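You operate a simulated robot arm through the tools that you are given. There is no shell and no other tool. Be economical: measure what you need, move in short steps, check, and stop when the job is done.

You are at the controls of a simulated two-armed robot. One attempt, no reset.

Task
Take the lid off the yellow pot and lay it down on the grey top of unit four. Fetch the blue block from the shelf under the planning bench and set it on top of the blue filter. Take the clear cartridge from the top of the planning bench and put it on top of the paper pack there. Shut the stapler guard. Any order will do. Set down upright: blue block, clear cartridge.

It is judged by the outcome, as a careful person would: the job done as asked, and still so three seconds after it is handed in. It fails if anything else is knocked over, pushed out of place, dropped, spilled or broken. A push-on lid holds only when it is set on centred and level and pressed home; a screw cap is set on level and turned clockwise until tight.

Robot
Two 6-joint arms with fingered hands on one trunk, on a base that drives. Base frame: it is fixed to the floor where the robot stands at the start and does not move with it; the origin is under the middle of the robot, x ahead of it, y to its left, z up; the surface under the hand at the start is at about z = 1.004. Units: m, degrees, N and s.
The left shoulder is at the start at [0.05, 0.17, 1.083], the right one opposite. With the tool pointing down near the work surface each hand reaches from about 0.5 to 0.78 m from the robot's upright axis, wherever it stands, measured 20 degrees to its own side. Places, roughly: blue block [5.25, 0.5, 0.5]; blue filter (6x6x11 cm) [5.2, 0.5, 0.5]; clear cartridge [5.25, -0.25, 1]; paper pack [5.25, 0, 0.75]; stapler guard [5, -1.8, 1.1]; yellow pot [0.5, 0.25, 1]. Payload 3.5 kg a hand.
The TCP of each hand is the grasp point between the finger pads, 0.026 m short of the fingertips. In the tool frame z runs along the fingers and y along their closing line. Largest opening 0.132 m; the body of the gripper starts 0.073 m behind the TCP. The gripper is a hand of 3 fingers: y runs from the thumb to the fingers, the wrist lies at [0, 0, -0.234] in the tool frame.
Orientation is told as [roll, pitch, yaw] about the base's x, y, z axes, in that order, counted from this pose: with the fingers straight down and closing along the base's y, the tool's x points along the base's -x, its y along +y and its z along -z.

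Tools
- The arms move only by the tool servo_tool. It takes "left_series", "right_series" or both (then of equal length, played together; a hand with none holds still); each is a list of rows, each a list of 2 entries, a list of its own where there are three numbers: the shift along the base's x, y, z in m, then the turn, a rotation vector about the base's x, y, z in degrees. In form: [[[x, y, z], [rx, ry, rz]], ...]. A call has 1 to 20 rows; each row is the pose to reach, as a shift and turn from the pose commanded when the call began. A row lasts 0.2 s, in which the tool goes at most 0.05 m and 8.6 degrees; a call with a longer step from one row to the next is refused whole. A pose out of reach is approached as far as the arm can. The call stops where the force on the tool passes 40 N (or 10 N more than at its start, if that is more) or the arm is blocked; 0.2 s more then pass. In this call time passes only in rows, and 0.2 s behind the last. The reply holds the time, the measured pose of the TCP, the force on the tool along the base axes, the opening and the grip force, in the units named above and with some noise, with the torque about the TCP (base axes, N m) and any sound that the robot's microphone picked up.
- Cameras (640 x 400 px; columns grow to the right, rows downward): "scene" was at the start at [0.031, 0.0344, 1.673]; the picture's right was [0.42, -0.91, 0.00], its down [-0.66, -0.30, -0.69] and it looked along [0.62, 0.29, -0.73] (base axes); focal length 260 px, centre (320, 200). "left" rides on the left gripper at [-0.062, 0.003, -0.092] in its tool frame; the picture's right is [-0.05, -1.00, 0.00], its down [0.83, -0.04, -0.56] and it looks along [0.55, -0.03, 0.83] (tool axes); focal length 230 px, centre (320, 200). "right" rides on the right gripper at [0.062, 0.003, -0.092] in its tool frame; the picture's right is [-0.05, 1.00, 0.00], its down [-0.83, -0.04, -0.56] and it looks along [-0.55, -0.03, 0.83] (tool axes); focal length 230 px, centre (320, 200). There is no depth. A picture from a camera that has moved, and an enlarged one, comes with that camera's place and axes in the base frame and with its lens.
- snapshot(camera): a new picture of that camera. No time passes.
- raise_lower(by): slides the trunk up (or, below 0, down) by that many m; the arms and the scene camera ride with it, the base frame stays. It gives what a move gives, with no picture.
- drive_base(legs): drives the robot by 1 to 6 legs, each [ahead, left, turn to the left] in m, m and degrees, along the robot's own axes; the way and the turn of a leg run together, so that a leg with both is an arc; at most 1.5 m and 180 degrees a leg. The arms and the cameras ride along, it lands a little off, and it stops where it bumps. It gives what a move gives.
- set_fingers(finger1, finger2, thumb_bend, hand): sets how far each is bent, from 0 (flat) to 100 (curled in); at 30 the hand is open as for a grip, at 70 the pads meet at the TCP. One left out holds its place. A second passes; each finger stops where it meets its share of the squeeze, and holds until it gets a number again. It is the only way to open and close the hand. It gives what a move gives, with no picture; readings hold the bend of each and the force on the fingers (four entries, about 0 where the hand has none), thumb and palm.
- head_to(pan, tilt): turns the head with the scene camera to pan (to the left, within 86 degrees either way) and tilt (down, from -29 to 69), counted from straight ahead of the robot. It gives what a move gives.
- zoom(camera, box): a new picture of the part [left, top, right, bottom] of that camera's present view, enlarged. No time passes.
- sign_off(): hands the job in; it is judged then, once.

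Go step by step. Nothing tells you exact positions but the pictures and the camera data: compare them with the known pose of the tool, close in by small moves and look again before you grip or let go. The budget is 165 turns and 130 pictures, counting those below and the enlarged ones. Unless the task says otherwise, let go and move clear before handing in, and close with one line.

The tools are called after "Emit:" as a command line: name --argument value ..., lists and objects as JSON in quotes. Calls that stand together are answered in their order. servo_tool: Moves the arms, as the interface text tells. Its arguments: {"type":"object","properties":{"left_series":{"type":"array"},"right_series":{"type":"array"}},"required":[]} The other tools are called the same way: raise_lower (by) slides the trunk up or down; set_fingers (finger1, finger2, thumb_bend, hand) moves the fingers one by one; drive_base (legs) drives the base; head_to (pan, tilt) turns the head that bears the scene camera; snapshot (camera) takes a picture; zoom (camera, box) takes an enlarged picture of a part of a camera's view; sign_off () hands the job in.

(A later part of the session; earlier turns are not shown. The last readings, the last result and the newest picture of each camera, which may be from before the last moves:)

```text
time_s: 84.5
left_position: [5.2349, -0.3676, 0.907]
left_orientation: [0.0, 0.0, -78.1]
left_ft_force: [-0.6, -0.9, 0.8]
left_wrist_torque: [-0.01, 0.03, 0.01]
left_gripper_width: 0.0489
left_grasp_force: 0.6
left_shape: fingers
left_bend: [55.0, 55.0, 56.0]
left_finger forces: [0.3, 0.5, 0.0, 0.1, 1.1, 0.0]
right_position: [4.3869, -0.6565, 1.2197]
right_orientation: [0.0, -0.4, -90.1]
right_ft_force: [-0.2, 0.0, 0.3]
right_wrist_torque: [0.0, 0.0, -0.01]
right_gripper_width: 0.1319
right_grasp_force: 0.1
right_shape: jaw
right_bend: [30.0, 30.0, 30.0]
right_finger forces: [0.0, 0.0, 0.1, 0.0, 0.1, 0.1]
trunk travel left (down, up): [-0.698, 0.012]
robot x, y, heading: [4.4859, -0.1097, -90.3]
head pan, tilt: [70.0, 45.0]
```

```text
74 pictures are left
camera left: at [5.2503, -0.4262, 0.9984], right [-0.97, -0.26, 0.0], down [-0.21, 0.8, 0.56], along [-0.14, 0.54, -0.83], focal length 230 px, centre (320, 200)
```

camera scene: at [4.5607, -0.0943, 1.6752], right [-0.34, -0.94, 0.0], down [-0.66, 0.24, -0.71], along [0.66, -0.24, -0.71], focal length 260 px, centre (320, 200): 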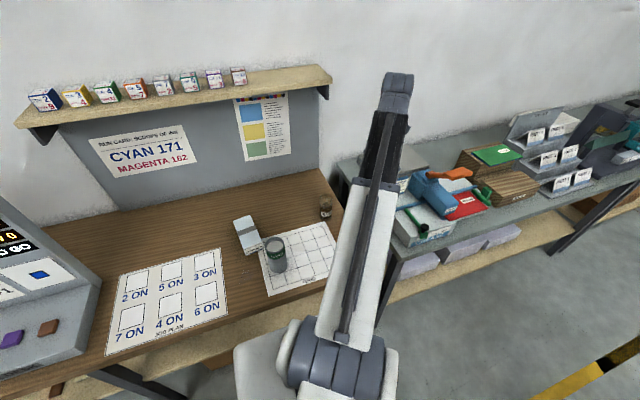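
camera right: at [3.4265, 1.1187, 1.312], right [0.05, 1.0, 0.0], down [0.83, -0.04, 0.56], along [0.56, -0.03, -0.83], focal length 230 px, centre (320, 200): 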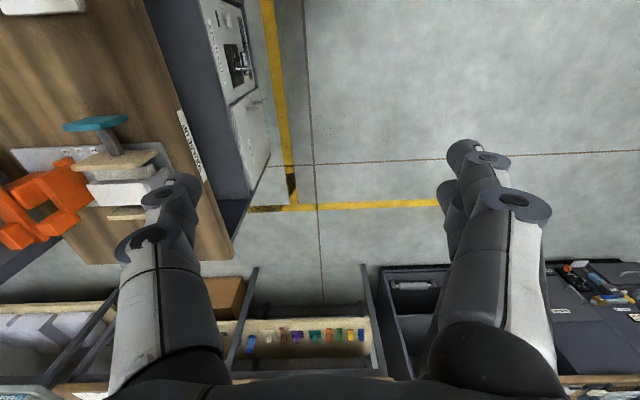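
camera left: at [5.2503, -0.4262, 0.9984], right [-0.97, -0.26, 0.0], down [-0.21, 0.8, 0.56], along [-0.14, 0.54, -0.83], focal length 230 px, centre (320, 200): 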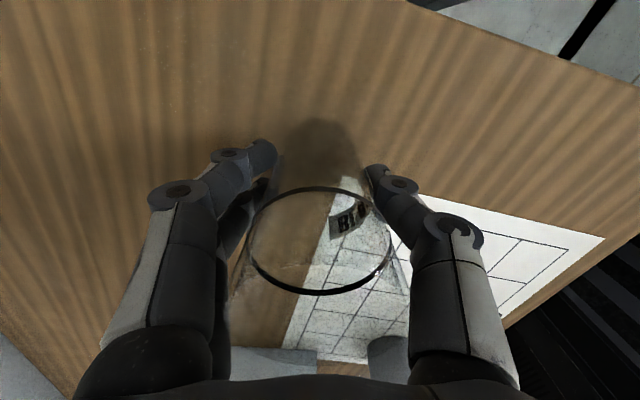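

Soft contact on both sides. I firm up the grip a little and lift slightly.

Emit:
set_fingers --hand "left" --finger1 62 --finger2 62 --thumb_bend 63

Emit:
servo_tool --left_series '[[[0, 0, 0.01], [0, 0, 0]], [[0, 0, 0.03], [0, 0, 0]], [[0, 0, 0.05], [0, 0, 0]]]'

Emit:
snapshot --camera "left"

```text
time_s: 85.5
left_position: [5.2339, -0.3695, 0.905]
left_orientation: [0.0, -0.1, -78.0]
left_ft_force: [0.0, 0.0, -0.3]
left_wrist_torque: [0.0, -0.01, -0.02]
left_gripper_width: 0.046
left_grasp_force: 7.9
left_shape: fingers
left_bend: [57.0, 56.0, 59.0]
left_finger forces: [3.6, 4.1, 0.0, 0.0, 8.0, 0.0]
right_position: [4.3854, -0.658, 1.2208]
right_orientation: [0.0, -0.4, -90.2]
right_ft_force: [0.1, 0.1, 0.1]
right_wrist_torque: [-0.04, 0.02, 0.02]
right_gripper_width: 0.1318
right_grasp_force: 0.0
right_shape: jaw
right_bend: [30.0, 30.0, 30.0]
right_finger forces: [0.0, 0.0, 0.0, 0.1, 0.0, 0.0]
trunk travel left (down, up): [-0.698, 0.012]
robot x, y, heading: [4.4865, -0.1047, -90.0]
head pan, tilt: [70.0, 45.0]
```

```text
time_s: 86.3
left_position: [5.2334, -0.3675, 0.9549]
left_orientation: [0.0, 0.0, -78.2]
left_ft_force: [0.9, -0.2, -0.8]
left_wrist_torque: [0.02, -0.02, -0.01]
left_gripper_width: 0.0459
left_grasp_force: 8.0
left_shape: fingers
left_bend: [57.0, 56.0, 59.0]
left_finger forces: [3.6, 4.2, 0.1, 0.0, 7.8, 0.0]
right_position: [4.3868, -0.6583, 1.2199]
right_orientation: [-0.1, -0.4, -90.2]
right_ft_force: [-0.3, -0.3, 0.1]
right_wrist_torque: [0.01, 0.01, 0.03]
right_gripper_width: 0.1315
right_grasp_force: 0.2
right_shape: jaw
right_bend: [30.0, 30.0, 30.0]
right_finger forces: [0.0, 0.0, 0.1, 0.0, 0.1, 0.0]
trunk travel left (down, up): [-0.698, 0.012]
robot x, y, heading: [4.4872, -0.1088, -89.9]
head pan, tilt: [70.0, 45.0]
```

```text
73 pictures are left
camera left: at [5.2494, -0.4262, 1.0481], right [-0.97, -0.26, 0.0], down [-0.21, 0.8, 0.56], along [-0.14, 0.54, -0.83], focal length 230 px, centre (320, 200)
```

left: 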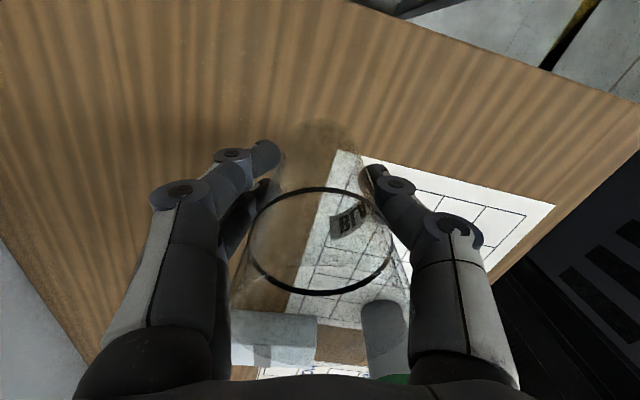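

Lifted cleanly. I carry it at height to above the paper pack and check alignment.

Emit:
servo_tool --left_series '[[[0, 0, 0.045], [0, 0, 0]], [[0, 0.02, 0.08], [0, 0, 0]], [[0, 0.06, 0.08], [0, 0, 0]], [[0.0, 0.1, 0.08], [0, 0, 0]], [[0.003, 0.14, 0.08], [0, 0, 0]], [[0.006, 0.18, 0.08], [0, 0, 0]], [[0.009, 0.22, 0.08], [0, 0, 0]], [[0.012, 0.26, 0.08], [0, 0, 0]], [[0.012, 0.3, 0.08], [0, 0, 0]], [[0.012, 0.322, 0.08], [0, 0, 0]]]'

Emit:
snapshot --camera "left"

Emit:
snapshot --camera "scene"

```text
time_s: 88.5
left_position: [5.2469, -0.0448, 1.0359]
left_orientation: [0.0, 0.1, -78.2]
left_ft_force: [-0.1, 0.3, -1.1]
left_wrist_torque: [-0.01, 0.0, 0.0]
left_gripper_width: 0.046
left_grasp_force: 7.6
left_shape: fingers
left_bend: [57.0, 56.0, 59.0]
left_finger forces: [3.5, 4.0, 0.0, 0.0, 7.7, 0.0]
right_position: [4.3875, -0.6582, 1.2196]
right_orientation: [0.0, -0.4, -90.2]
right_ft_force: [-0.2, -0.2, 0.4]
right_wrist_torque: [0.02, 0.0, 0.01]
right_gripper_width: 0.1319
right_grasp_force: 0.0
right_shape: jaw
right_bend: [30.0, 30.0, 30.0]
right_finger forces: [0.1, 0.0, 0.1, 0.0, 0.0, 0.1]
trunk travel left (down, up): [-0.698, 0.012]
robot x, y, heading: [4.4842, -0.1076, -90.0]
head pan, tilt: [70.0, 45.0]
```

```text
72 pictures are left
camera left: at [5.2622, -0.1034, 1.1275], right [-0.97, -0.26, 0.0], down [-0.21, 0.8, 0.56], along [-0.14, 0.54, -0.83], focal length 230 px, centre (320, 200)
```

left: 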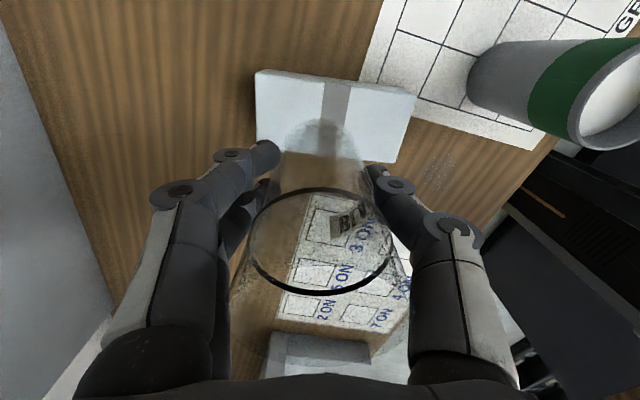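

```text
71 pictures are left
camera scene: at [4.5605, -0.0944, 1.6752], right [-0.34, -0.94, 0.0], down [-0.66, 0.24, -0.71], along [0.66, -0.24, -0.71], focal length 260 px, centre (320, 200)
```

scene: 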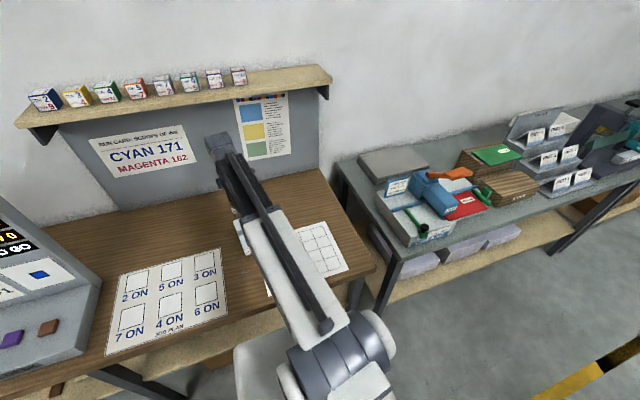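

Pack centre is about [5.237, −0.048]. I shift 1 cm back and lower, then creep to contact.

Emit:
servo_tool --left_series '[[[-0.01, -0.002, 0], [0, 0, 0]], [[-0.01, -0.002, -0.03], [0, 0, 0]], [[-0.01, -0.002, -0.06], [0, 0, 0]], [[-0.01, -0.002, -0.08], [0, 0, 0]]]'

Emit:
snapshot --camera "left"

Emit:
zoom --camera "scene" --box '[200, 180, 300, 280]'

```text
time_s: 89.5
left_position: [5.2376, -0.0489, 0.9563]
left_orientation: [0.1, 0.0, -78.3]
left_ft_force: [0.8, -0.1, -2.2]
left_wrist_torque: [0.02, 0.0, -0.01]
left_gripper_width: 0.0459
left_grasp_force: 7.4
left_shape: fingers
left_bend: [57.0, 56.0, 59.0]
left_finger forces: [3.5, 4.1, 0.0, 0.0, 7.7, 0.1]
right_position: [4.3869, -0.6574, 1.2206]
right_orientation: [0.1, -0.3, -90.2]
right_ft_force: [-0.1, -0.5, 0.3]
right_wrist_torque: [-0.02, -0.01, 0.02]
right_gripper_width: 0.1319
right_grasp_force: 0.0
right_shape: jaw
right_bend: [30.0, 30.0, 30.0]
right_finger forces: [0.1, 0.0, 0.0, 0.0, 0.0, 0.1]
trunk travel left (down, up): [-0.698, 0.012]
robot x, y, heading: [4.4839, -0.1112, -90.2]
head pan, tilt: [70.0, 45.0]
```

```text
70 pictures are left
camera left: at [5.2529, -0.1068, 1.0475], right [-0.97, -0.26, 0.0], down [-0.21, 0.8, 0.56], along [-0.14, 0.54, -0.83], focal length 230 px, centre (320, 200)
```

left: 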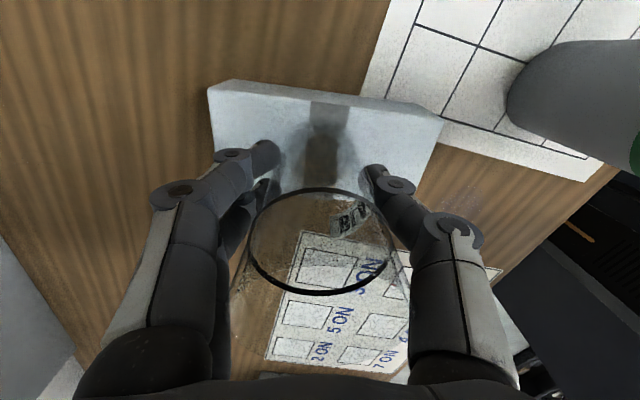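

```text
4.00 times, centred on (250, 230) of scene
camera zoom: at [4.5605, -0.0945, 1.6752], right [-0.34, -0.94, 0.0], down [-0.66, 0.24, -0.71], along [0.66, -0.24, -0.71], focal length 1041 px, centre (600, 80)
```

zoom: 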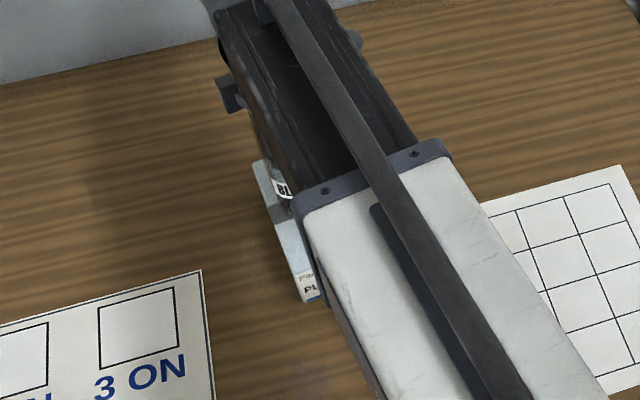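

Emit:
servo_tool --left_series '[[[-0.002, 0.003, -0.004], [0, 0, 0]], [[-0.002, 0.003, -0.008], [0, 0, 0]], [[-0.002, 0.003, -0.012], [0, 0, 0]], [[-0.002, 0.003, -0.015], [0, 0, 0]]]'

Emit:
servo_tool --left_series '[[[0, 0, -0.002], [0, 0, 0]], [[0, 0, -0.004], [0, 0, 0]]]'

```text
time_s: 90.5
left_position: [5.2335, -0.0452, 0.9431]
left_orientation: [0.2, 0.0, -78.1]
left_ft_force: [5.0, -1.2, 28.3]
left_wrist_torque: [0.04, 0.04, -0.02]
left_gripper_width: 0.046
left_grasp_force: 17.0
left_shape: fingers
left_bend: [58.0, 58.0, 60.0]
left_finger forces: [9.8, 10.9, 0.1, 0.0, 13.0, 0.0]
right_position: [4.3858, -0.6583, 1.2202]
right_orientation: [0.0, -0.2, -90.2]
right_ft_force: [-0.2, 0.5, 0.1]
right_wrist_torque: [-0.02, 0.0, 0.03]
right_gripper_width: 0.132
right_grasp_force: 0.0
right_shape: jaw
right_bend: [30.0, 30.0, 30.0]
right_finger forces: [0.0, 0.0, 0.1, 0.1, 0.1, 0.1]
trunk travel left (down, up): [-0.698, 0.012]
robot x, y, heading: [4.4855, -0.1095, -90.1]
head pan, tilt: [70.0, 45.0]
```

```text
time_s: 91.1
left_position: [5.2338, -0.0447, 0.9403]
left_orientation: [0.3, 0.0, -78.3]
left_ft_force: [6.5, -2.6, 36.3]
left_wrist_torque: [0.11, 0.25, -0.05]
left_gripper_width: 0.0456
left_grasp_force: 23.3
left_shape: fingers
left_bend: [58.0, 58.0, 60.0]
left_finger forces: [15.4, 13.7, 0.0, 0.0, 17.4, 0.0]
right_position: [4.3838, -0.6592, 1.2204]
right_orientation: [0.1, -0.3, -90.2]
right_ft_force: [0.5, 0.2, -0.7]
right_wrist_torque: [0.01, -0.01, -0.01]
right_gripper_width: 0.1319
right_grasp_force: 0.1
right_shape: jaw
right_bend: [30.0, 30.0, 30.0]
right_finger forces: [0.0, 0.1, 0.0, 0.0, 0.0, 0.0]
trunk travel left (down, up): [-0.698, 0.012]
robot x, y, heading: [4.4824, -0.1057, -90.1]
head pan, tilt: [70.0, 45.0]
```

It's resting on the pack and I am pressing too hard; I ease up.

Emit:
servo_tool --left_series '[[[0, 0, 0.003], [0, 0, 0]], [[0, 0, 0.0045], [0, 0, 0]]]'

Emit:
snapshot --camera "left"

```text
time_s: 91.7
left_position: [5.2345, -0.0444, 0.9396]
left_orientation: [-0.1, -0.1, -78.1]
left_ft_force: [0.6, -2.1, 13.9]
left_wrist_torque: [0.11, -0.26, -0.05]
left_gripper_width: 0.0457
left_grasp_force: 19.9
left_shape: fingers
left_bend: [58.0, 58.0, 60.0]
left_finger forces: [11.5, 10.4, 0.0, 0.1, 18.0, 0.0]
right_position: [4.3861, -0.6583, 1.2197]
right_orientation: [0.1, -0.4, -90.2]
right_ft_force: [0.5, -0.3, -0.2]
right_wrist_torque: [-0.01, 0.0, 0.01]
right_gripper_width: 0.132
right_grasp_force: 0.1
right_shape: jaw
right_bend: [30.0, 30.0, 30.0]
right_finger forces: [0.0, 0.1, 0.0, 0.0, 0.0, 0.0]
trunk travel left (down, up): [-0.698, 0.012]
robot x, y, heading: [4.4821, -0.1042, -90.2]
head pan, tilt: [70.0, 45.0]
```

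```text
68 pictures are left
camera left: at [5.2497, -0.1028, 1.0329], right [-0.97, -0.26, 0.0], down [-0.21, 0.8, 0.56], along [-0.14, 0.54, -0.83], focal length 230 px, centre (320, 200)
```

left: 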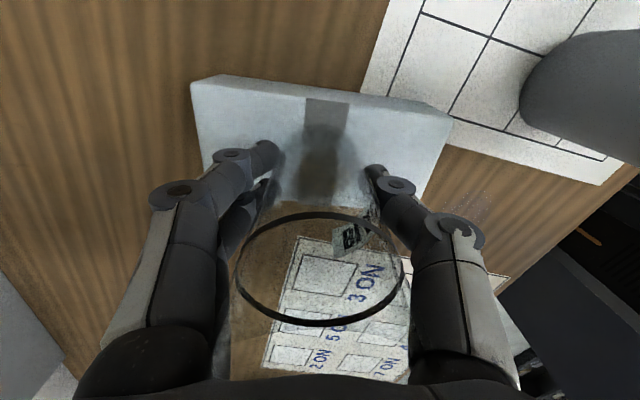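

Emit:
servo_tool --left_series '[[[0, 0, 0.002], [0, 0, 0]]]'

Emit:
set_fingers --hand "left" --finger1 54 --finger2 54 --thumb_bend 56

Emit:
set_fingers --hand "left" --finger1 36 --finger2 36 --thumb_bend 36

Emit:
snapshot --camera "left"

```text
time_s: 92.1
left_position: [5.2341, -0.0438, 0.941]
left_orientation: [-0.2, 0.0, -78.1]
left_ft_force: [-1.2, -0.1, -1.6]
left_wrist_torque: [-0.02, -0.03, 0.0]
left_gripper_width: 0.0459
left_grasp_force: 17.6
left_shape: fingers
left_bend: [58.0, 58.0, 60.0]
left_finger forces: [9.2, 8.6, 0.1, 0.1, 17.3, 0.1]
right_position: [4.3869, -0.6568, 1.2192]
right_orientation: [-0.1, -0.4, -90.1]
right_ft_force: [-0.2, 0.3, -0.7]
right_wrist_torque: [-0.01, 0.06, -0.02]
right_gripper_width: 0.1321
right_grasp_force: 0.0
right_shape: jaw
right_bend: [30.0, 30.0, 30.0]
right_finger forces: [0.0, 0.0, 0.1, 0.0, 0.0, 0.0]
trunk travel left (down, up): [-0.698, 0.012]
robot x, y, heading: [4.4875, -0.1071, -90.2]
head pan, tilt: [70.0, 45.0]
```

```text
time_s: 93.1
left_position: [5.2351, -0.0445, 0.9426]
left_orientation: [0.0, 0.0, -78.1]
left_ft_force: [-0.2, -0.1, -1.1]
left_wrist_torque: [0.01, 0.0, 0.01]
left_gripper_width: 0.0523
left_grasp_force: 9.2
left_shape: fingers
left_bend: [54.0, 54.0, 56.0]
left_finger forces: [4.9, 4.1, 0.0, 0.0, 9.0, 0.0]
right_position: [4.3868, -0.657, 1.2205]
right_orientation: [0.0, -0.4, -90.2]
right_ft_force: [-0.5, 0.5, -0.2]
right_wrist_torque: [0.0, 0.0, 0.01]
right_gripper_width: 0.132
right_grasp_force: 0.0
right_shape: jaw
right_bend: [30.0, 30.0, 30.0]
right_finger forces: [0.0, 0.0, 0.0, 0.1, 0.0, 0.1]
trunk travel left (down, up): [-0.698, 0.012]
robot x, y, heading: [4.487, -0.1075, -90.0]
head pan, tilt: [70.0, 45.0]
```

```text
time_s: 94.1
left_position: [5.2356, -0.0438, 0.9442]
left_orientation: [-0.1, 0.0, -78.1]
left_ft_force: [0.0, 0.1, 0.5]
left_wrist_torque: [0.02, -0.02, 0.02]
left_gripper_width: 0.1144
left_grasp_force: 1.9
left_shape: fingers
left_bend: [36.0, 36.0, 36.0]
left_finger forces: [1.0, 0.9, 0.0, 0.0, 1.7, 0.0]
right_position: [4.3858, -0.6564, 1.2192]
right_orientation: [0.0, -0.4, -90.2]
right_ft_force: [1.5, -0.3, -1.0]
right_wrist_torque: [0.01, 0.02, -0.02]
right_gripper_width: 0.1318
right_grasp_force: 0.0
right_shape: jaw
right_bend: [30.0, 30.0, 30.0]
right_finger forces: [0.1, 0.1, 0.1, 0.0, 0.0, 0.1]
trunk travel left (down, up): [-0.698, 0.012]
robot x, y, heading: [4.488, -0.1062, -90.2]
head pan, tilt: [70.0, 45.0]
```

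```text
67 pictures are left
camera left: at [5.2508, -0.1027, 1.0358], right [-0.97, -0.26, 0.0], down [-0.21, 0.8, 0.56], along [-0.14, 0.54, -0.83], focal length 230 px, centre (320, 200)
```

left: 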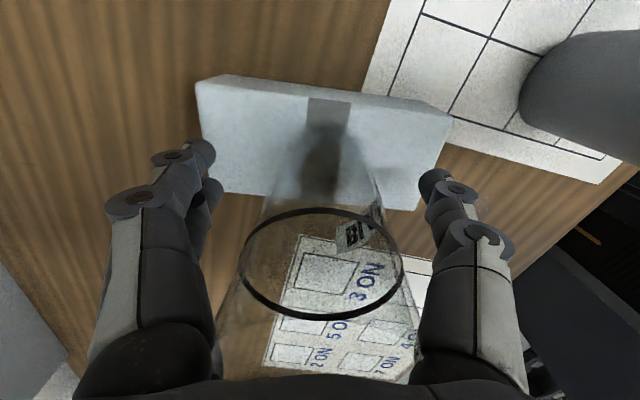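

Released; it stands. I raise the hand straight up and check.

Emit:
servo_tool --left_series '[[[0, 0, 0.02], [0, 0, 0]], [[0, 0, 0.06], [0, 0, 0]], [[0, 0, 0.1], [0, 0, 0]], [[0, 0, 0.15], [0, 0, 0]], [[0, 0, 0.2], [0, 0, 0]], [[0, 0, 0.25], [0, 0, 0]]]'

Emit:
snapshot --camera "left"

```text
time_s: 95.5
left_position: [5.2358, -0.0449, 1.1943]
left_orientation: [0.0, 0.1, -78.2]
left_ft_force: [-0.1, 0.1, 0.1]
left_wrist_torque: [-0.02, 0.01, 0.01]
left_gripper_width: 0.1145
left_grasp_force: 0.1
left_shape: fingers
left_bend: [36.0, 36.0, 36.0]
left_finger forces: [0.1, 0.1, 0.0, 0.1, 0.1, 0.0]
right_position: [4.3871, -0.6581, 1.2198]
right_orientation: [0.0, -0.5, -90.2]
right_ft_force: [-0.1, 0.3, 0.1]
right_wrist_torque: [-0.02, -0.02, -0.02]
right_gripper_width: 0.1318
right_grasp_force: 0.1
right_shape: jaw
right_bend: [30.0, 30.0, 30.0]
right_finger forces: [0.0, 0.0, 0.1, 0.0, 0.0, 0.1]
trunk travel left (down, up): [-0.698, 0.012]
robot x, y, heading: [4.4844, -0.1063, -90.3]
head pan, tilt: [70.0, 45.0]
```

```text
66 pictures are left
camera left: at [5.2517, -0.1041, 1.2865], right [-0.97, -0.26, 0.0], down [-0.21, 0.8, 0.56], along [-0.14, 0.54, -0.83], focal length 230 px, centre (320, 200)
```

left: 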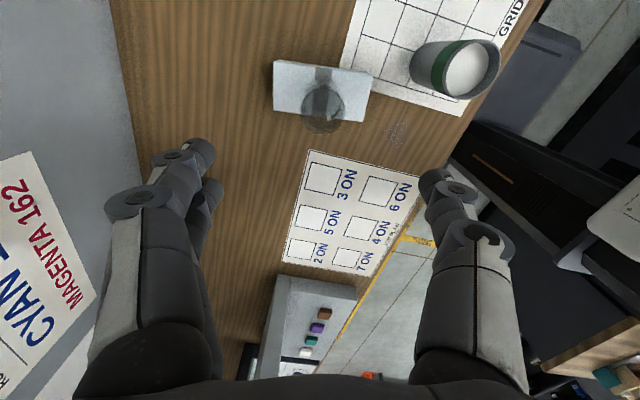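

The cartridge stands upright on the pack. Next the shelf: I retract the left hand into the aisle, then back the robot up to y≈0.55.

Emit:
servo_tool --left_series '[[[-0.03, -0.035, 0], [0, 0, 0]], [[-0.06, -0.07, 0], [0, 0, 0]], [[-0.09, -0.105, 0], [0, 0, 0]], [[-0.12, -0.14, 0], [0, 0, 0]], [[-0.15, -0.175, 0], [0, 0, 0]], [[-0.18, -0.21, 0], [0, 0, 0]], [[-0.21, -0.245, 0], [0, 0, 0]], [[-0.24, -0.28, 0], [0, 0, 0]], [[-0.27, -0.315, 0], [0, 0, 0]], [[-0.3, -0.35, 0], [0, 0, 0]], [[-0.33, -0.385, 0], [0, 0, 0]], [[-0.36, -0.42, 0], [0, 0, 0]], [[-0.39, -0.455, 0], [0, 0, 0]], [[-0.42, -0.49, 0], [0, 0, 0]]]'

Emit:
drive_base --legs '[[-0.65, 0, 0]]'

Emit:
head_to --pan 75 --tilt 50

Emit:
raise_lower --by -0.5

Emit:
snapshot --camera "scene"

```text
time_s: 98.5
left_position: [4.8177, -0.5434, 1.176]
left_orientation: [0.1, -0.1, -78.1]
left_ft_force: [-0.3, 0.3, 1.2]
left_wrist_torque: [0.0, -0.01, -0.01]
left_gripper_width: 0.1146
left_grasp_force: 0.1
left_shape: fingers
left_bend: [36.0, 36.0, 36.0]
left_finger forces: [0.1, 0.0, 0.0, 0.1, 0.0, 0.0]
left hand out of reach, approached as far as the arm can: row 5, 6, 7, 8, 9, 10, 11, 12, 13, 14
right_position: [4.3871, -0.6574, 1.2192]
right_orientation: [0.0, -0.4, -90.1]
right_ft_force: [1.0, 0.1, -0.5]
right_wrist_torque: [-0.02, 0.02, 0.03]
right_gripper_width: 0.1318
right_grasp_force: 0.1
right_shape: jaw
right_bend: [30.0, 30.0, 30.0]
right_finger forces: [0.0, 0.1, 0.0, 0.0, 0.0, 0.0]
trunk travel left (down, up): [-0.698, 0.012]
robot x, y, heading: [4.4825, -0.1104, -90.1]
head pan, tilt: [70.0, 45.0]
```

```text
time_s: 102.1
left_position: [4.8204, 0.1189, 1.1776]
left_orientation: [-0.1, -0.2, -78.0]
left_ft_force: [0.1, 0.2, 0.3]
left_wrist_torque: [-0.01, 0.02, 0.02]
left_gripper_width: 0.1145
left_grasp_force: 0.0
left_shape: fingers
left_bend: [36.0, 36.0, 36.0]
left_finger forces: [0.1, 0.0, 0.0, 0.0, 0.0, 0.1]
right_position: [4.3891, 0.0025, 1.2207]
right_orientation: [0.0, -0.4, -90.0]
right_ft_force: [-0.6, 0.7, -0.6]
right_wrist_torque: [0.0, 0.01, 0.0]
right_gripper_width: 0.1317
right_grasp_force: 0.0
right_shape: jaw
right_bend: [30.0, 30.0, 30.0]
right_finger forces: [0.0, 0.1, 0.0, 0.0, 0.1, 0.0]
trunk travel left (down, up): [-0.698, 0.012]
robot x, y, heading: [4.4887, 0.5498, -89.9]
head pan, tilt: [70.0, 45.0]
```

```text
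time_s: 102.8
left_position: [4.8202, 0.1181, 1.1774]
left_orientation: [0.1, -0.2, -78.0]
left_ft_force: [-0.1, 0.7, -0.9]
left_wrist_torque: [-0.02, 0.03, -0.01]
left_gripper_width: 0.1142
left_grasp_force: 0.1
left_shape: fingers
left_bend: [36.0, 36.0, 36.0]
left_finger forces: [0.0, 0.0, 0.0, 0.0, 0.1, 0.0]
right_position: [4.3888, 0.0022, 1.2207]
right_orientation: [0.0, -0.4, -90.1]
right_ft_force: [-0.7, -0.2, -1.2]
right_wrist_torque: [0.02, 0.01, 0.03]
right_gripper_width: 0.1316
right_grasp_force: 0.1
right_shape: jaw
right_bend: [30.0, 30.0, 30.0]
right_finger forces: [0.1, 0.0, 0.0, 0.0, 0.0, 0.0]
trunk travel left (down, up): [-0.698, 0.012]
robot x, y, heading: [4.4875, 0.5516, -90.2]
head pan, tilt: [75.0, 50.0]
```

```text
refused: -0.5 is not a number from -0.4 to 0.4
```

```text
65 pictures are left
camera scene: at [4.5588, 0.5731, 1.6683], right [-0.26, -0.97, 0.0], down [-0.74, 0.2, -0.64], along [0.62, -0.17, -0.77], focal length 260 px, centre (320, 200)
```

scene: 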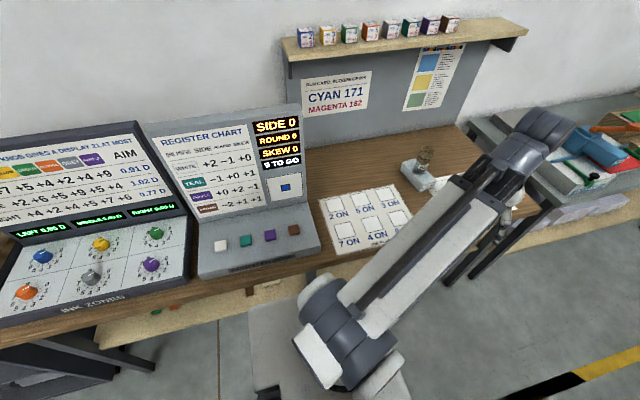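

I pull the left hand further from the bench edge and then lower the trunk to see the shelf.

Emit:
servo_tool --left_series '[[[-0.03, -0.02, 0], [0, 0, 0]], [[-0.06, -0.04, 0], [0, 0, 0]], [[-0.09, -0.06, 0], [0, 0, 0]], [[-0.12, -0.08, 0], [0, 0, 0]]]'

Emit:
raise_lower --by -0.4

Emit:
raise_lower --by -0.2

Emit:
head_to --pan 86 --tilt 40

Emit:
snapshot --camera "scene"

```text
time_s: 103.8
left_position: [4.7, 0.0389, 1.178]
left_orientation: [0.2, -0.2, -78.0]
left_ft_force: [0.4, 0.3, 0.7]
left_wrist_torque: [0.02, 0.03, 0.01]
left_gripper_width: 0.1144
left_grasp_force: 0.0
left_shape: fingers
left_bend: [36.0, 36.0, 36.0]
left_finger forces: [0.0, 0.0, 0.0, 0.1, 0.1, 0.1]
right_position: [4.3887, 0.0012, 1.2199]
right_orientation: [0.0, -0.4, -90.1]
right_ft_force: [0.1, 0.5, 0.0]
right_wrist_torque: [0.0, 0.01, 0.02]
right_gripper_width: 0.1318
right_grasp_force: 0.0
right_shape: jaw
right_bend: [30.0, 30.0, 30.0]
right_finger forces: [0.0, 0.1, 0.1, 0.0, 0.0, 0.1]
trunk travel left (down, up): [-0.698, 0.012]
robot x, y, heading: [4.4861, 0.5522, -90.2]
head pan, tilt: [75.0, 50.0]
```

```text
time_s: 107.6
left_position: [4.6998, 0.0404, 0.7786]
left_orientation: [0.2, -0.2, -78.0]
left_ft_force: [0.4, 0.3, 0.1]
left_wrist_torque: [-0.03, 0.01, 0.0]
left_gripper_width: 0.1144
left_grasp_force: 0.0
left_shape: fingers
left_bend: [36.0, 36.0, 36.0]
left_finger forces: [0.1, 0.0, 0.1, 0.1, 0.0, 0.0]
right_position: [4.3893, 0.0014, 0.8203]
right_orientation: [-0.1, -0.4, -90.0]
right_ft_force: [0.1, -0.4, 0.8]
right_wrist_torque: [-0.01, -0.03, -0.01]
right_gripper_width: 0.1322
right_grasp_force: 0.0
right_shape: jaw
right_bend: [30.0, 30.0, 30.0]
right_finger forces: [0.1, 0.1, 0.1, 0.0, 0.1, 0.0]
trunk travel left (down, up): [-0.298, 0.412]
robot x, y, heading: [4.4853, 0.5511, -89.9]
head pan, tilt: [75.0, 50.0]
```

```text
time_s: 109.8
left_position: [4.6992, 0.041, 0.5784]
left_orientation: [0.1, -0.2, -78.1]
left_ft_force: [0.3, -0.8, -0.4]
left_wrist_torque: [-0.01, -0.01, 0.02]
left_gripper_width: 0.1145
left_grasp_force: 0.0
left_shape: fingers
left_bend: [36.0, 36.0, 36.0]
left_finger forces: [0.0, 0.0, 0.0, 0.0, 0.0, 0.1]
right_position: [4.3887, 0.0007, 0.6203]
right_orientation: [0.0, -0.4, -90.0]
right_ft_force: [-0.5, 0.6, -0.2]
right_wrist_torque: [0.01, -0.01, -0.02]
right_gripper_width: 0.132
right_grasp_force: 0.0
right_shape: jaw
right_bend: [30.0, 30.0, 30.0]
right_finger forces: [0.0, 0.1, 0.1, 0.0, 0.1, 0.1]
trunk travel left (down, up): [-0.098, 0.612]
robot x, y, heading: [4.4873, 0.5519, -90.0]
head pan, tilt: [75.0, 50.0]
```

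```text
time_s: 110.5
left_position: [4.6987, 0.0397, 0.5775]
left_orientation: [0.1, -0.2, -78.0]
left_ft_force: [0.8, -0.6, 0.8]
left_wrist_torque: [-0.03, 0.0, -0.02]
left_gripper_width: 0.1147
left_grasp_force: 0.1
left_shape: fingers
left_bend: [36.0, 36.0, 36.0]
left_finger forces: [0.0, 0.0, 0.0, 0.1, 0.0, 0.0]
right_position: [4.389, 0.0022, 0.6193]
right_orientation: [0.1, -0.5, -90.0]
right_ft_force: [0.0, -0.5, 0.6]
right_wrist_torque: [-0.04, -0.01, -0.01]
right_gripper_width: 0.1318
right_grasp_force: 0.1
right_shape: jaw
right_bend: [30.0, 30.0, 30.0]
right_finger forces: [0.0, 0.0, 0.0, 0.0, 0.1, 0.1]
trunk travel left (down, up): [-0.098, 0.612]
robot x, y, heading: [4.4846, 0.5536, -90.0]
head pan, tilt: [85.9, 40.0]
```

```text
64 pictures are left
camera scene: at [4.5692, 0.587, 1.0824], right [-0.07, -1.0, 0.0], down [-0.64, 0.05, -0.77], along [0.76, -0.05, -0.64], focal length 260 px, centre (320, 200)
```

scene: 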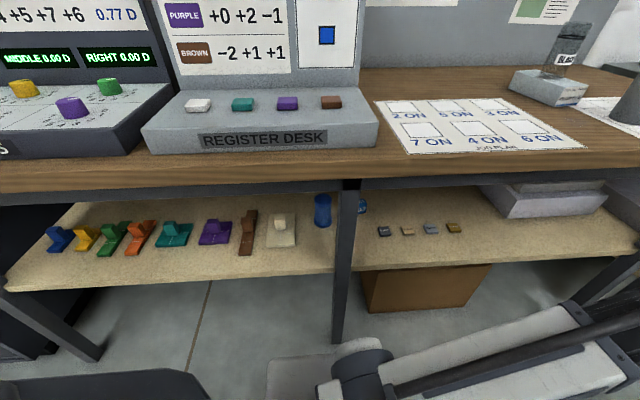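

Emit:
zoom --camera "scene" --box '[220, 170, 480, 290]'

```text
2.46 times, centred on (350, 230) of scene
camera zoom: at [4.5692, 0.587, 1.0824], right [-0.07, -1.0, 0.0], down [-0.64, 0.05, -0.77], along [0.76, -0.05, -0.64], focal length 640 px, centre (246, 126)
```

zoom: 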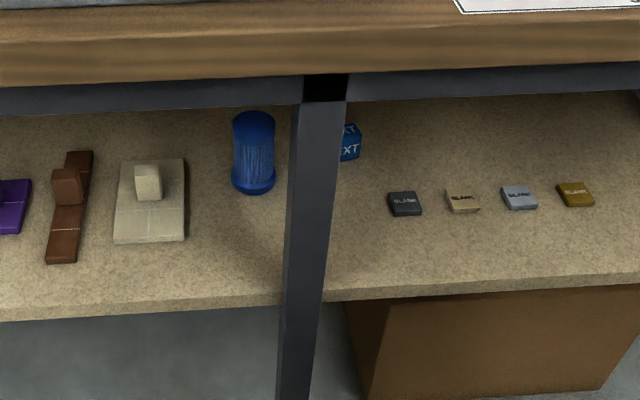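

The blue filter (cylinder) is at about [5.19, 0.537], base z≈0.455; the blue block is behind the bench leg at about [5.24, 0.40]. I move the robot 0.15 m away from the bench to get room for a level hand, then start turning the hand.

Emit:
drive_base --legs '[[0, -0.14, 0]]'

Emit:
servo_tool --left_series '[[[0.015, 0.01, 0], [0, 0, 8.5]], [[0.03, 0.02, 0], [0, 0, 17]], [[0.045, 0.03, 0], [0, 0, 25.5]], [[0.06, 0.04, 0], [0, 0, 34]], [[0.075, 0.05, 0], [0, 0, 42.5]], [[0.09, 0.06, 0], [0, 0, 51]], [[0.105, 0.07, 0], [0, 0, 59.5]], [[0.12, 0.08, 0], [0, 0, 68]], [[0.135, 0.09, 0], [0, 0, 76.5]], [[0.15, 0.1, 0], [0, 0, 85]], [[0.15, 0.1, 0], [0, 0, 93]]]'

Emit:
snapshot --camera "scene"

```text
time_s: 111.8
left_position: [4.5591, 0.0416, 0.577]
left_orientation: [0.1, -0.2, -78.1]
left_ft_force: [-0.1, -0.7, 0.3]
left_wrist_torque: [-0.03, 0.04, -0.03]
left_gripper_width: 0.1144
left_grasp_force: 0.0
left_shape: fingers
left_bend: [36.0, 36.0, 36.0]
left_finger forces: [0.0, 0.0, 0.0, 0.1, 0.0, 0.0]
right_position: [4.2484, 0.0026, 0.6206]
right_orientation: [0.0, -0.4, -90.1]
right_ft_force: [0.3, -0.4, 0.1]
right_wrist_torque: [-0.02, 0.03, 0.01]
right_gripper_width: 0.1318
right_grasp_force: 0.0
right_shape: jaw
right_bend: [30.0, 30.0, 30.0]
right_finger forces: [0.0, 0.0, 0.0, 0.0, 0.1, 0.1]
trunk travel left (down, up): [-0.098, 0.612]
robot x, y, heading: [4.3471, 0.5506, -90.0]
head pan, tilt: [85.9, 40.0]
```

```text
time_s: 114.2
left_position: [4.7105, 0.1383, 0.5744]
left_orientation: [-0.2, -0.2, 14.9]
left_ft_force: [0.1, -1.0, 0.6]
left_wrist_torque: [-0.01, -0.01, -0.01]
left_gripper_width: 0.1144
left_grasp_force: 0.0
left_shape: fingers
left_bend: [36.0, 36.0, 36.0]
left_finger forces: [0.1, 0.0, 0.1, 0.0, 0.1, 0.0]
left hand out of reach, approached as far as the arm can: row 10, 11
right_position: [4.2484, 0.0017, 0.6203]
right_orientation: [0.0, -0.4, -90.1]
right_ft_force: [-0.9, 0.1, -0.5]
right_wrist_torque: [0.01, 0.06, 0.01]
right_gripper_width: 0.1322
right_grasp_force: 0.1
right_shape: jaw
right_bend: [30.0, 30.0, 30.0]
right_finger forces: [0.1, 0.1, 0.1, 0.0, 0.1, 0.0]
trunk travel left (down, up): [-0.098, 0.612]
robot x, y, heading: [4.3439, 0.5542, -90.2]
head pan, tilt: [85.9, 40.0]
```

```text
62 pictures are left
camera scene: at [4.429, 0.587, 1.0824], right [-0.07, -1.0, 0.0], down [-0.64, 0.05, -0.77], along [0.76, -0.06, -0.64], focal length 260 px, centre (320, 200)
```

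scene: 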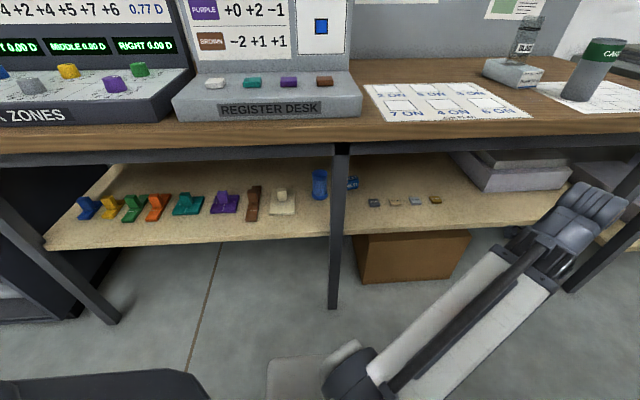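

Now pitching the hand so the fingers point to the shelf (25° downward), in front of it.

Emit:
servo_tool --left_series '[[[0.03, 0.022, -0.002], [2.1, -7.85, 0]], [[0.06, 0.043, -0.005], [4.2, -15.7, 0]], [[0.09, 0.065, -0.01], [6.3, -23.55, 0]], [[0.12, 0.086, -0.015], [8.4, -31.4, 0]], [[0.15, 0.108, -0.025], [10.5, -39.25, 0]], [[0.18, 0.13, -0.035], [12.6, -47.1, 0]], [[0.21, 0.15, -0.045], [14.7, -54.95, 0]], [[0.235, 0.17, -0.055], [16.8, -62.8, 0]]]'

Emit:
snapshot --camera "scene"

Emit:
snapshot --camera "left"

```text
time_s: 116.0
left_position: [5.006, 0.2433, 0.5233]
left_orientation: [0.2, -65.3, 14.8]
left_ft_force: [0.5, -0.1, 0.4]
left_wrist_torque: [-0.01, -0.01, 0.02]
left_gripper_width: 0.1147
left_grasp_force: 0.0
left_shape: fingers
left_bend: [36.0, 36.0, 36.0]
left_finger forces: [0.0, 0.0, 0.0, 0.1, 0.0, 0.0]
left hand out of reach, approached as far as the arm can: row 3, 4, 5, 6, 7, 8
right_position: [4.2485, 0.0018, 0.6222]
right_orientation: [0.1, -0.4, -90.2]
right_ft_force: [-0.4, 0.8, 0.6]
right_wrist_torque: [0.02, -0.01, -0.02]
right_gripper_width: 0.1317
right_grasp_force: 0.1
right_shape: jaw
right_bend: [30.0, 30.0, 30.0]
right_finger forces: [0.0, 0.0, 0.0, 0.0, 0.1, 0.0]
trunk travel left (down, up): [-0.098, 0.612]
robot x, y, heading: [4.3447, 0.5524, -90.2]
head pan, tilt: [85.9, 40.0]
```

```text
61 pictures are left
camera scene: at [4.4289, 0.587, 1.0825], right [-0.07, -1.0, 0.0], down [-0.64, 0.05, -0.77], along [0.76, -0.06, -0.64], focal length 260 px, centre (320, 200)
```

scene: 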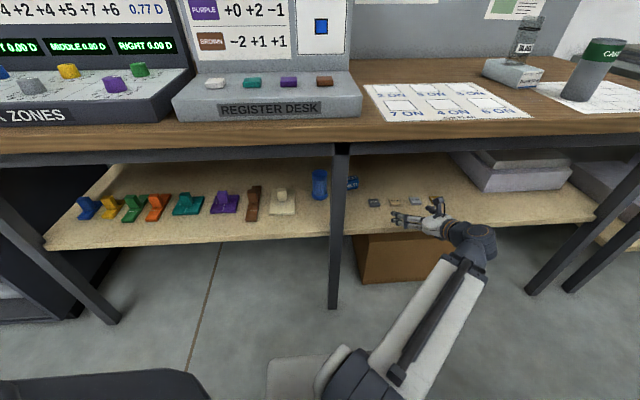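

```text
60 pictures are left
camera left: at [4.9486, 0.2328, 0.6188], right [0.28, -0.96, 0.04], down [-0.81, -0.26, -0.52], along [0.51, 0.11, -0.85], focal length 230 px, centre (320, 200)
```

left: 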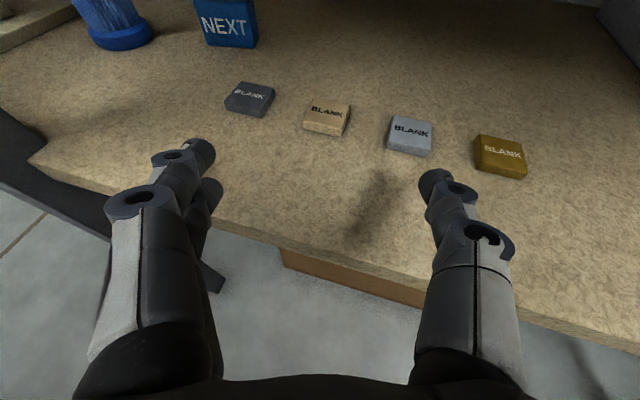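

Emit:
zoom --camera "scene" --box '[290, 150, 450, 250]'

Emit:
zoom --camera "left" --box '[60, 0, 300, 150]'

```text
4.00 times, centred on (370, 200) of scene
camera zoom: at [4.4289, 0.587, 1.0825], right [-0.07, -1.0, 0.0], down [-0.64, 0.05, -0.77], along [0.76, -0.06, -0.64], focal length 1041 px, centre (120, 200)
```

zoom: 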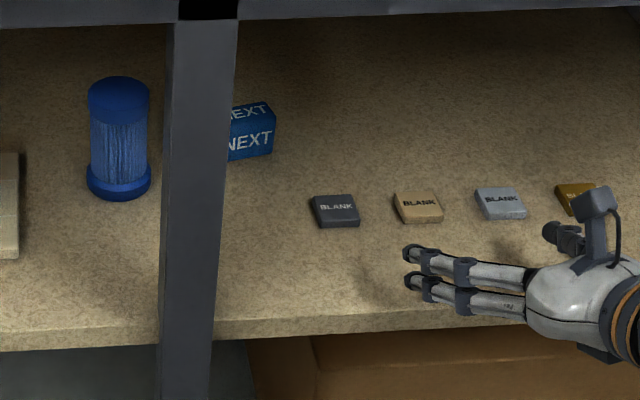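

```text
2.67 times, centred on (180, 75) of left
camera zoom: at [4.9486, 0.2328, 0.6188], right [0.28, -0.96, 0.04], down [-0.81, -0.26, -0.52], along [0.51, 0.11, -0.85], focal length 614 px, centre (693, 533)
```

zoom: 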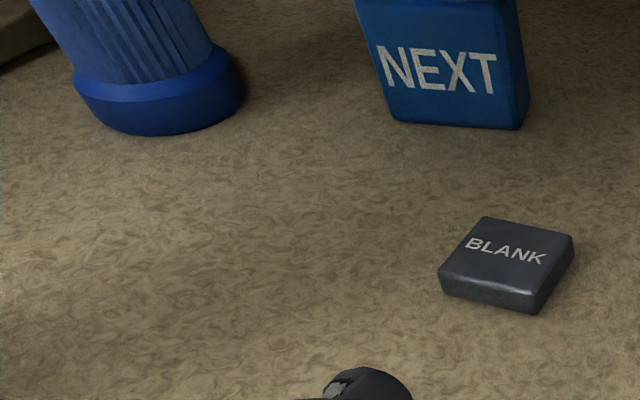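

Triangulation gives the shelf at z≈0.48, the block a 5 cm cube centred at [5.224, 0.411] turned about 12–15° (matches the hand), and the filter at about [5.165, 0.532], top z≈0.59. I move to a pre-grasp point behind the block along the finger axis.

Emit:
servo_tool --left_series '[[[0.0, 0.02, 0.03], [0, 0, 0]], [[0.02, 0.05, 0.047], [0, 0, 0]], [[0.05, 0.08, 0.047], [0, 0, 0]], [[0.08, 0.11, 0.047], [0, 0, 0]], [[0.113, 0.14, 0.047], [0, 0, 0]]]'

Emit:
snapshot --camera "left"

Emit:
zoom --camera "scene" --box '[270, 130, 470, 280]'

```text
time_s: 117.2
left_position: [5.1149, 0.3826, 0.5703]
left_orientation: [0.1, -65.2, 14.7]
left_ft_force: [1.1, -0.1, -0.4]
left_wrist_torque: [-0.04, -0.03, 0.01]
left_gripper_width: 0.1144
left_grasp_force: 0.1
left_shape: fingers
left_bend: [36.0, 36.0, 36.0]
left_finger forces: [0.1, 0.1, 0.1, 0.0, 0.1, 0.0]
left hand out of reach, approached as far as the arm can: row 1, 2, 3, 4
right_position: [4.2472, 0.0017, 0.6199]
right_orientation: [0.0, -0.3, -90.0]
right_ft_force: [0.0, -0.5, 0.9]
right_wrist_torque: [0.02, -0.04, 0.0]
right_gripper_width: 0.132
right_grasp_force: 0.2
right_shape: jaw
right_bend: [30.0, 30.0, 30.0]
right_finger forces: [0.1, 0.0, 0.1, 0.0, 0.0, 0.1]
trunk travel left (down, up): [-0.098, 0.612]
robot x, y, heading: [4.349, 0.5551, -90.0]
head pan, tilt: [85.9, 40.0]
```

```text
57 pictures are left
camera left: at [5.0567, 0.3723, 0.665], right [0.28, -0.96, 0.05], down [-0.81, -0.26, -0.52], along [0.51, 0.11, -0.85], focal length 230 px, centre (320, 200)
```

left: 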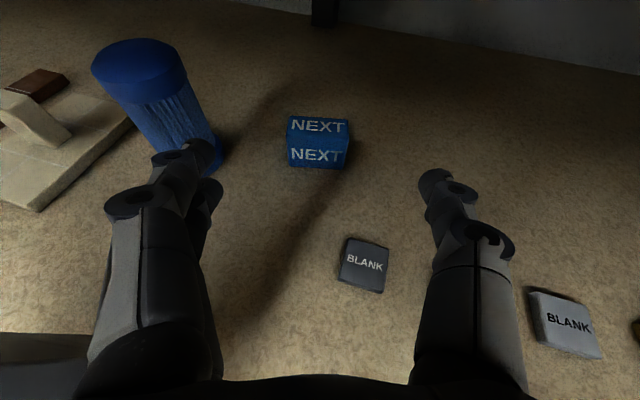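

```text
2.67 times, centred on (370, 205) of scene
camera zoom: at [4.429, 0.5869, 1.0824], right [-0.07, -1.0, 0.0], down [-0.64, 0.05, -0.77], along [0.76, -0.06, -0.64], focal length 694 px, centre (187, 187)
```

zoom: 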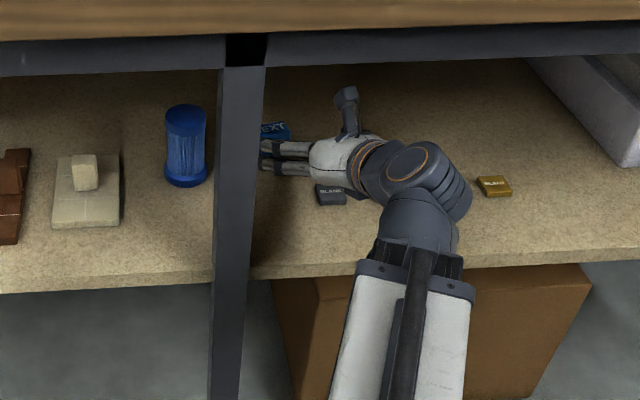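

I narrow the opening to stay clear of the filter, then advance along the finger axis.

Emit:
set_fingers --hand "left" --finger1 45 --finger2 45 --thumb_bend 45

Emit:
servo_tool --left_series '[[[0.035, 0.01, -0.016], [0, 0, 0]], [[0.07, 0.02, -0.03], [0, 0, 0]]]'

Emit:
snapshot --camera "left"

```text
time_s: 118.2
left_position: [5.1128, 0.3826, 0.5701]
left_orientation: [0.1, -65.2, 14.7]
left_ft_force: [1.1, -0.7, 0.1]
left_wrist_torque: [0.02, -0.01, 0.03]
left_gripper_width: 0.0853
left_grasp_force: 0.1
left_shape: fingers
left_bend: [45.0, 45.0, 45.0]
left_finger forces: [0.1, 0.0, 0.0, 0.1, 0.1, 0.0]
right_position: [4.2486, 0.0014, 0.6198]
right_orientation: [0.0, -0.4, -89.9]
right_ft_force: [0.3, -0.1, 0.3]
right_wrist_torque: [0.0, -0.02, -0.01]
right_gripper_width: 0.1319
right_grasp_force: 0.1
right_shape: jaw
right_bend: [30.0, 30.0, 30.0]
right_finger forces: [0.1, 0.0, 0.0, 0.0, 0.1, 0.1]
trunk travel left (down, up): [-0.098, 0.612]
robot x, y, heading: [4.3459, 0.5505, -89.8]
head pan, tilt: [85.9, 40.0]
```

```text
time_s: 118.8
left_position: [5.1855, 0.4002, 0.5398]
left_orientation: [0.1, -65.2, 14.9]
left_ft_force: [-0.5, 0.2, -0.6]
left_wrist_torque: [0.02, 0.01, 0.01]
left_gripper_width: 0.0851
left_grasp_force: 0.1
left_shape: fingers
left_bend: [45.0, 45.0, 45.0]
left_finger forces: [0.1, 0.1, 0.1, 0.0, 0.0, 0.0]
right_position: [4.2483, 0.0027, 0.6207]
right_orientation: [0.0, -0.4, -90.0]
right_ft_force: [-0.5, -0.3, -0.5]
right_wrist_torque: [0.02, -0.02, -0.01]
right_gripper_width: 0.1319
right_grasp_force: 0.0
right_shape: jaw
right_bend: [30.0, 30.0, 30.0]
right_finger forces: [0.0, 0.0, 0.1, 0.1, 0.0, 0.0]
trunk travel left (down, up): [-0.098, 0.612]
robot x, y, heading: [4.3464, 0.5553, -90.3]
head pan, tilt: [85.9, 40.0]
```

```text
55 pictures are left
camera left: at [5.1285, 0.3895, 0.6341], right [0.28, -0.96, 0.05], down [-0.81, -0.26, -0.52], along [0.51, 0.11, -0.85], focal length 230 px, centre (320, 200)
```

left: 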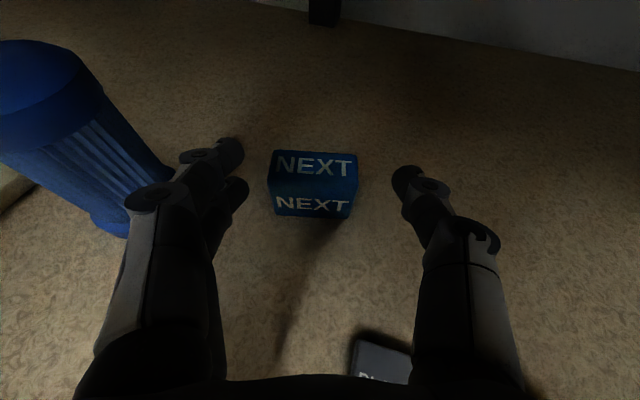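

Block lies well between the fingers. Final advance and close.

Emit:
servo_tool --left_series '[[[0.02, 0.006, -0.01], [0, 0, 0]], [[0.037, 0.012, -0.018], [0, 0, 0]]]'

Emit:
snapshot --camera "left"

Emit:
set_fingers --hand "left" --finger1 62 --finger2 62 --thumb_bend 62

Emit:
snapshot --camera "left"

```text
time_s: 119.4
left_position: [5.2226, 0.4132, 0.5211]
left_orientation: [0.3, -65.1, 14.9]
left_ft_force: [0.0, 0.4, -0.1]
left_wrist_torque: [-0.01, 0.01, 0.01]
left_gripper_width: 0.0854
left_grasp_force: 0.0
left_shape: fingers
left_bend: [45.0, 45.0, 45.0]
left_finger forces: [0.0, 0.0, 0.1, 0.0, 0.1, 0.0]
right_position: [4.2482, 0.002, 0.6186]
right_orientation: [0.0, -0.4, -90.0]
right_ft_force: [0.0, -0.8, -0.4]
right_wrist_torque: [0.01, 0.0, 0.02]
right_gripper_width: 0.1321
right_grasp_force: 0.1
right_shape: jaw
right_bend: [30.0, 30.0, 30.0]
right_finger forces: [0.0, 0.1, 0.0, 0.0, 0.0, 0.0]
trunk travel left (down, up): [-0.098, 0.612]
robot x, y, heading: [4.3421, 0.5553, -90.2]
head pan, tilt: [85.9, 40.0]
```

```text
54 pictures are left
camera left: at [5.1653, 0.4025, 0.6156], right [0.28, -0.96, 0.05], down [-0.81, -0.26, -0.52], along [0.51, 0.11, -0.85], focal length 230 px, centre (320, 200)
```

left: 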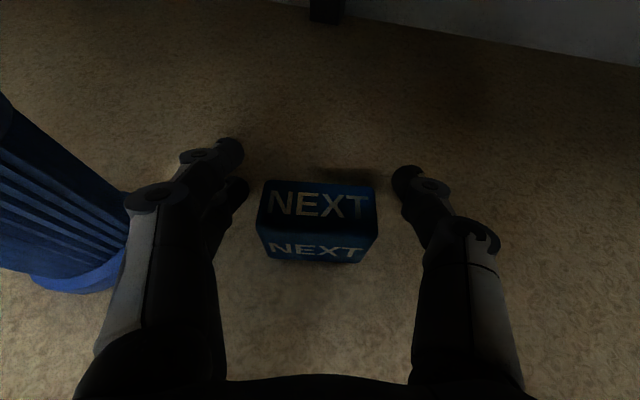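

```text
time_s: 120.4
left_position: [5.2222, 0.4132, 0.5205]
left_orientation: [0.2, -65.2, 14.8]
left_ft_force: [0.8, 0.0, 1.0]
left_wrist_torque: [0.04, -0.02, 0.02]
left_gripper_width: 0.0385
left_grasp_force: 7.6
left_shape: fingers
left_bend: [62.0, 54.0, 59.0]
left_finger forces: [0.4, 6.9, 0.1, 0.0, 7.7, 0.0]
right_position: [4.2482, 0.0016, 0.6208]
right_orientation: [-0.2, -0.4, -90.1]
right_ft_force: [-0.4, 0.1, 0.6]
right_wrist_torque: [0.0, 0.0, 0.04]
right_gripper_width: 0.1318
right_grasp_force: 0.1
right_shape: jaw
right_bend: [30.0, 30.0, 30.0]
right_finger forces: [0.0, 0.0, 0.0, 0.0, 0.1, 0.0]
trunk travel left (down, up): [-0.098, 0.612]
robot x, y, heading: [4.3461, 0.5568, -90.1]
head pan, tilt: [85.9, 40.0]
```

```text
53 pictures are left
camera left: at [5.165, 0.4023, 0.6157], right [0.28, -0.96, 0.05], down [-0.81, -0.26, -0.52], along [0.51, 0.11, -0.85], focal length 230 px, centre (320, 200)
```

left: 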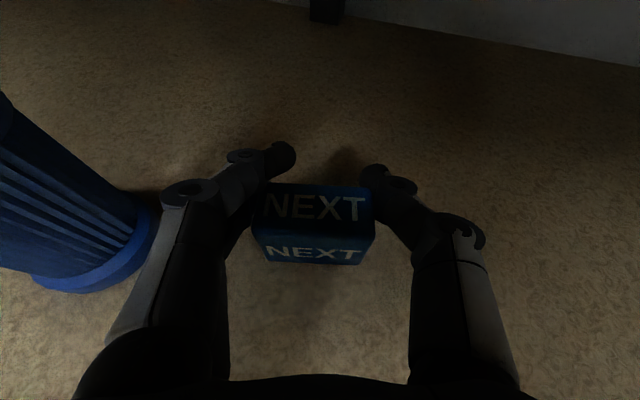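

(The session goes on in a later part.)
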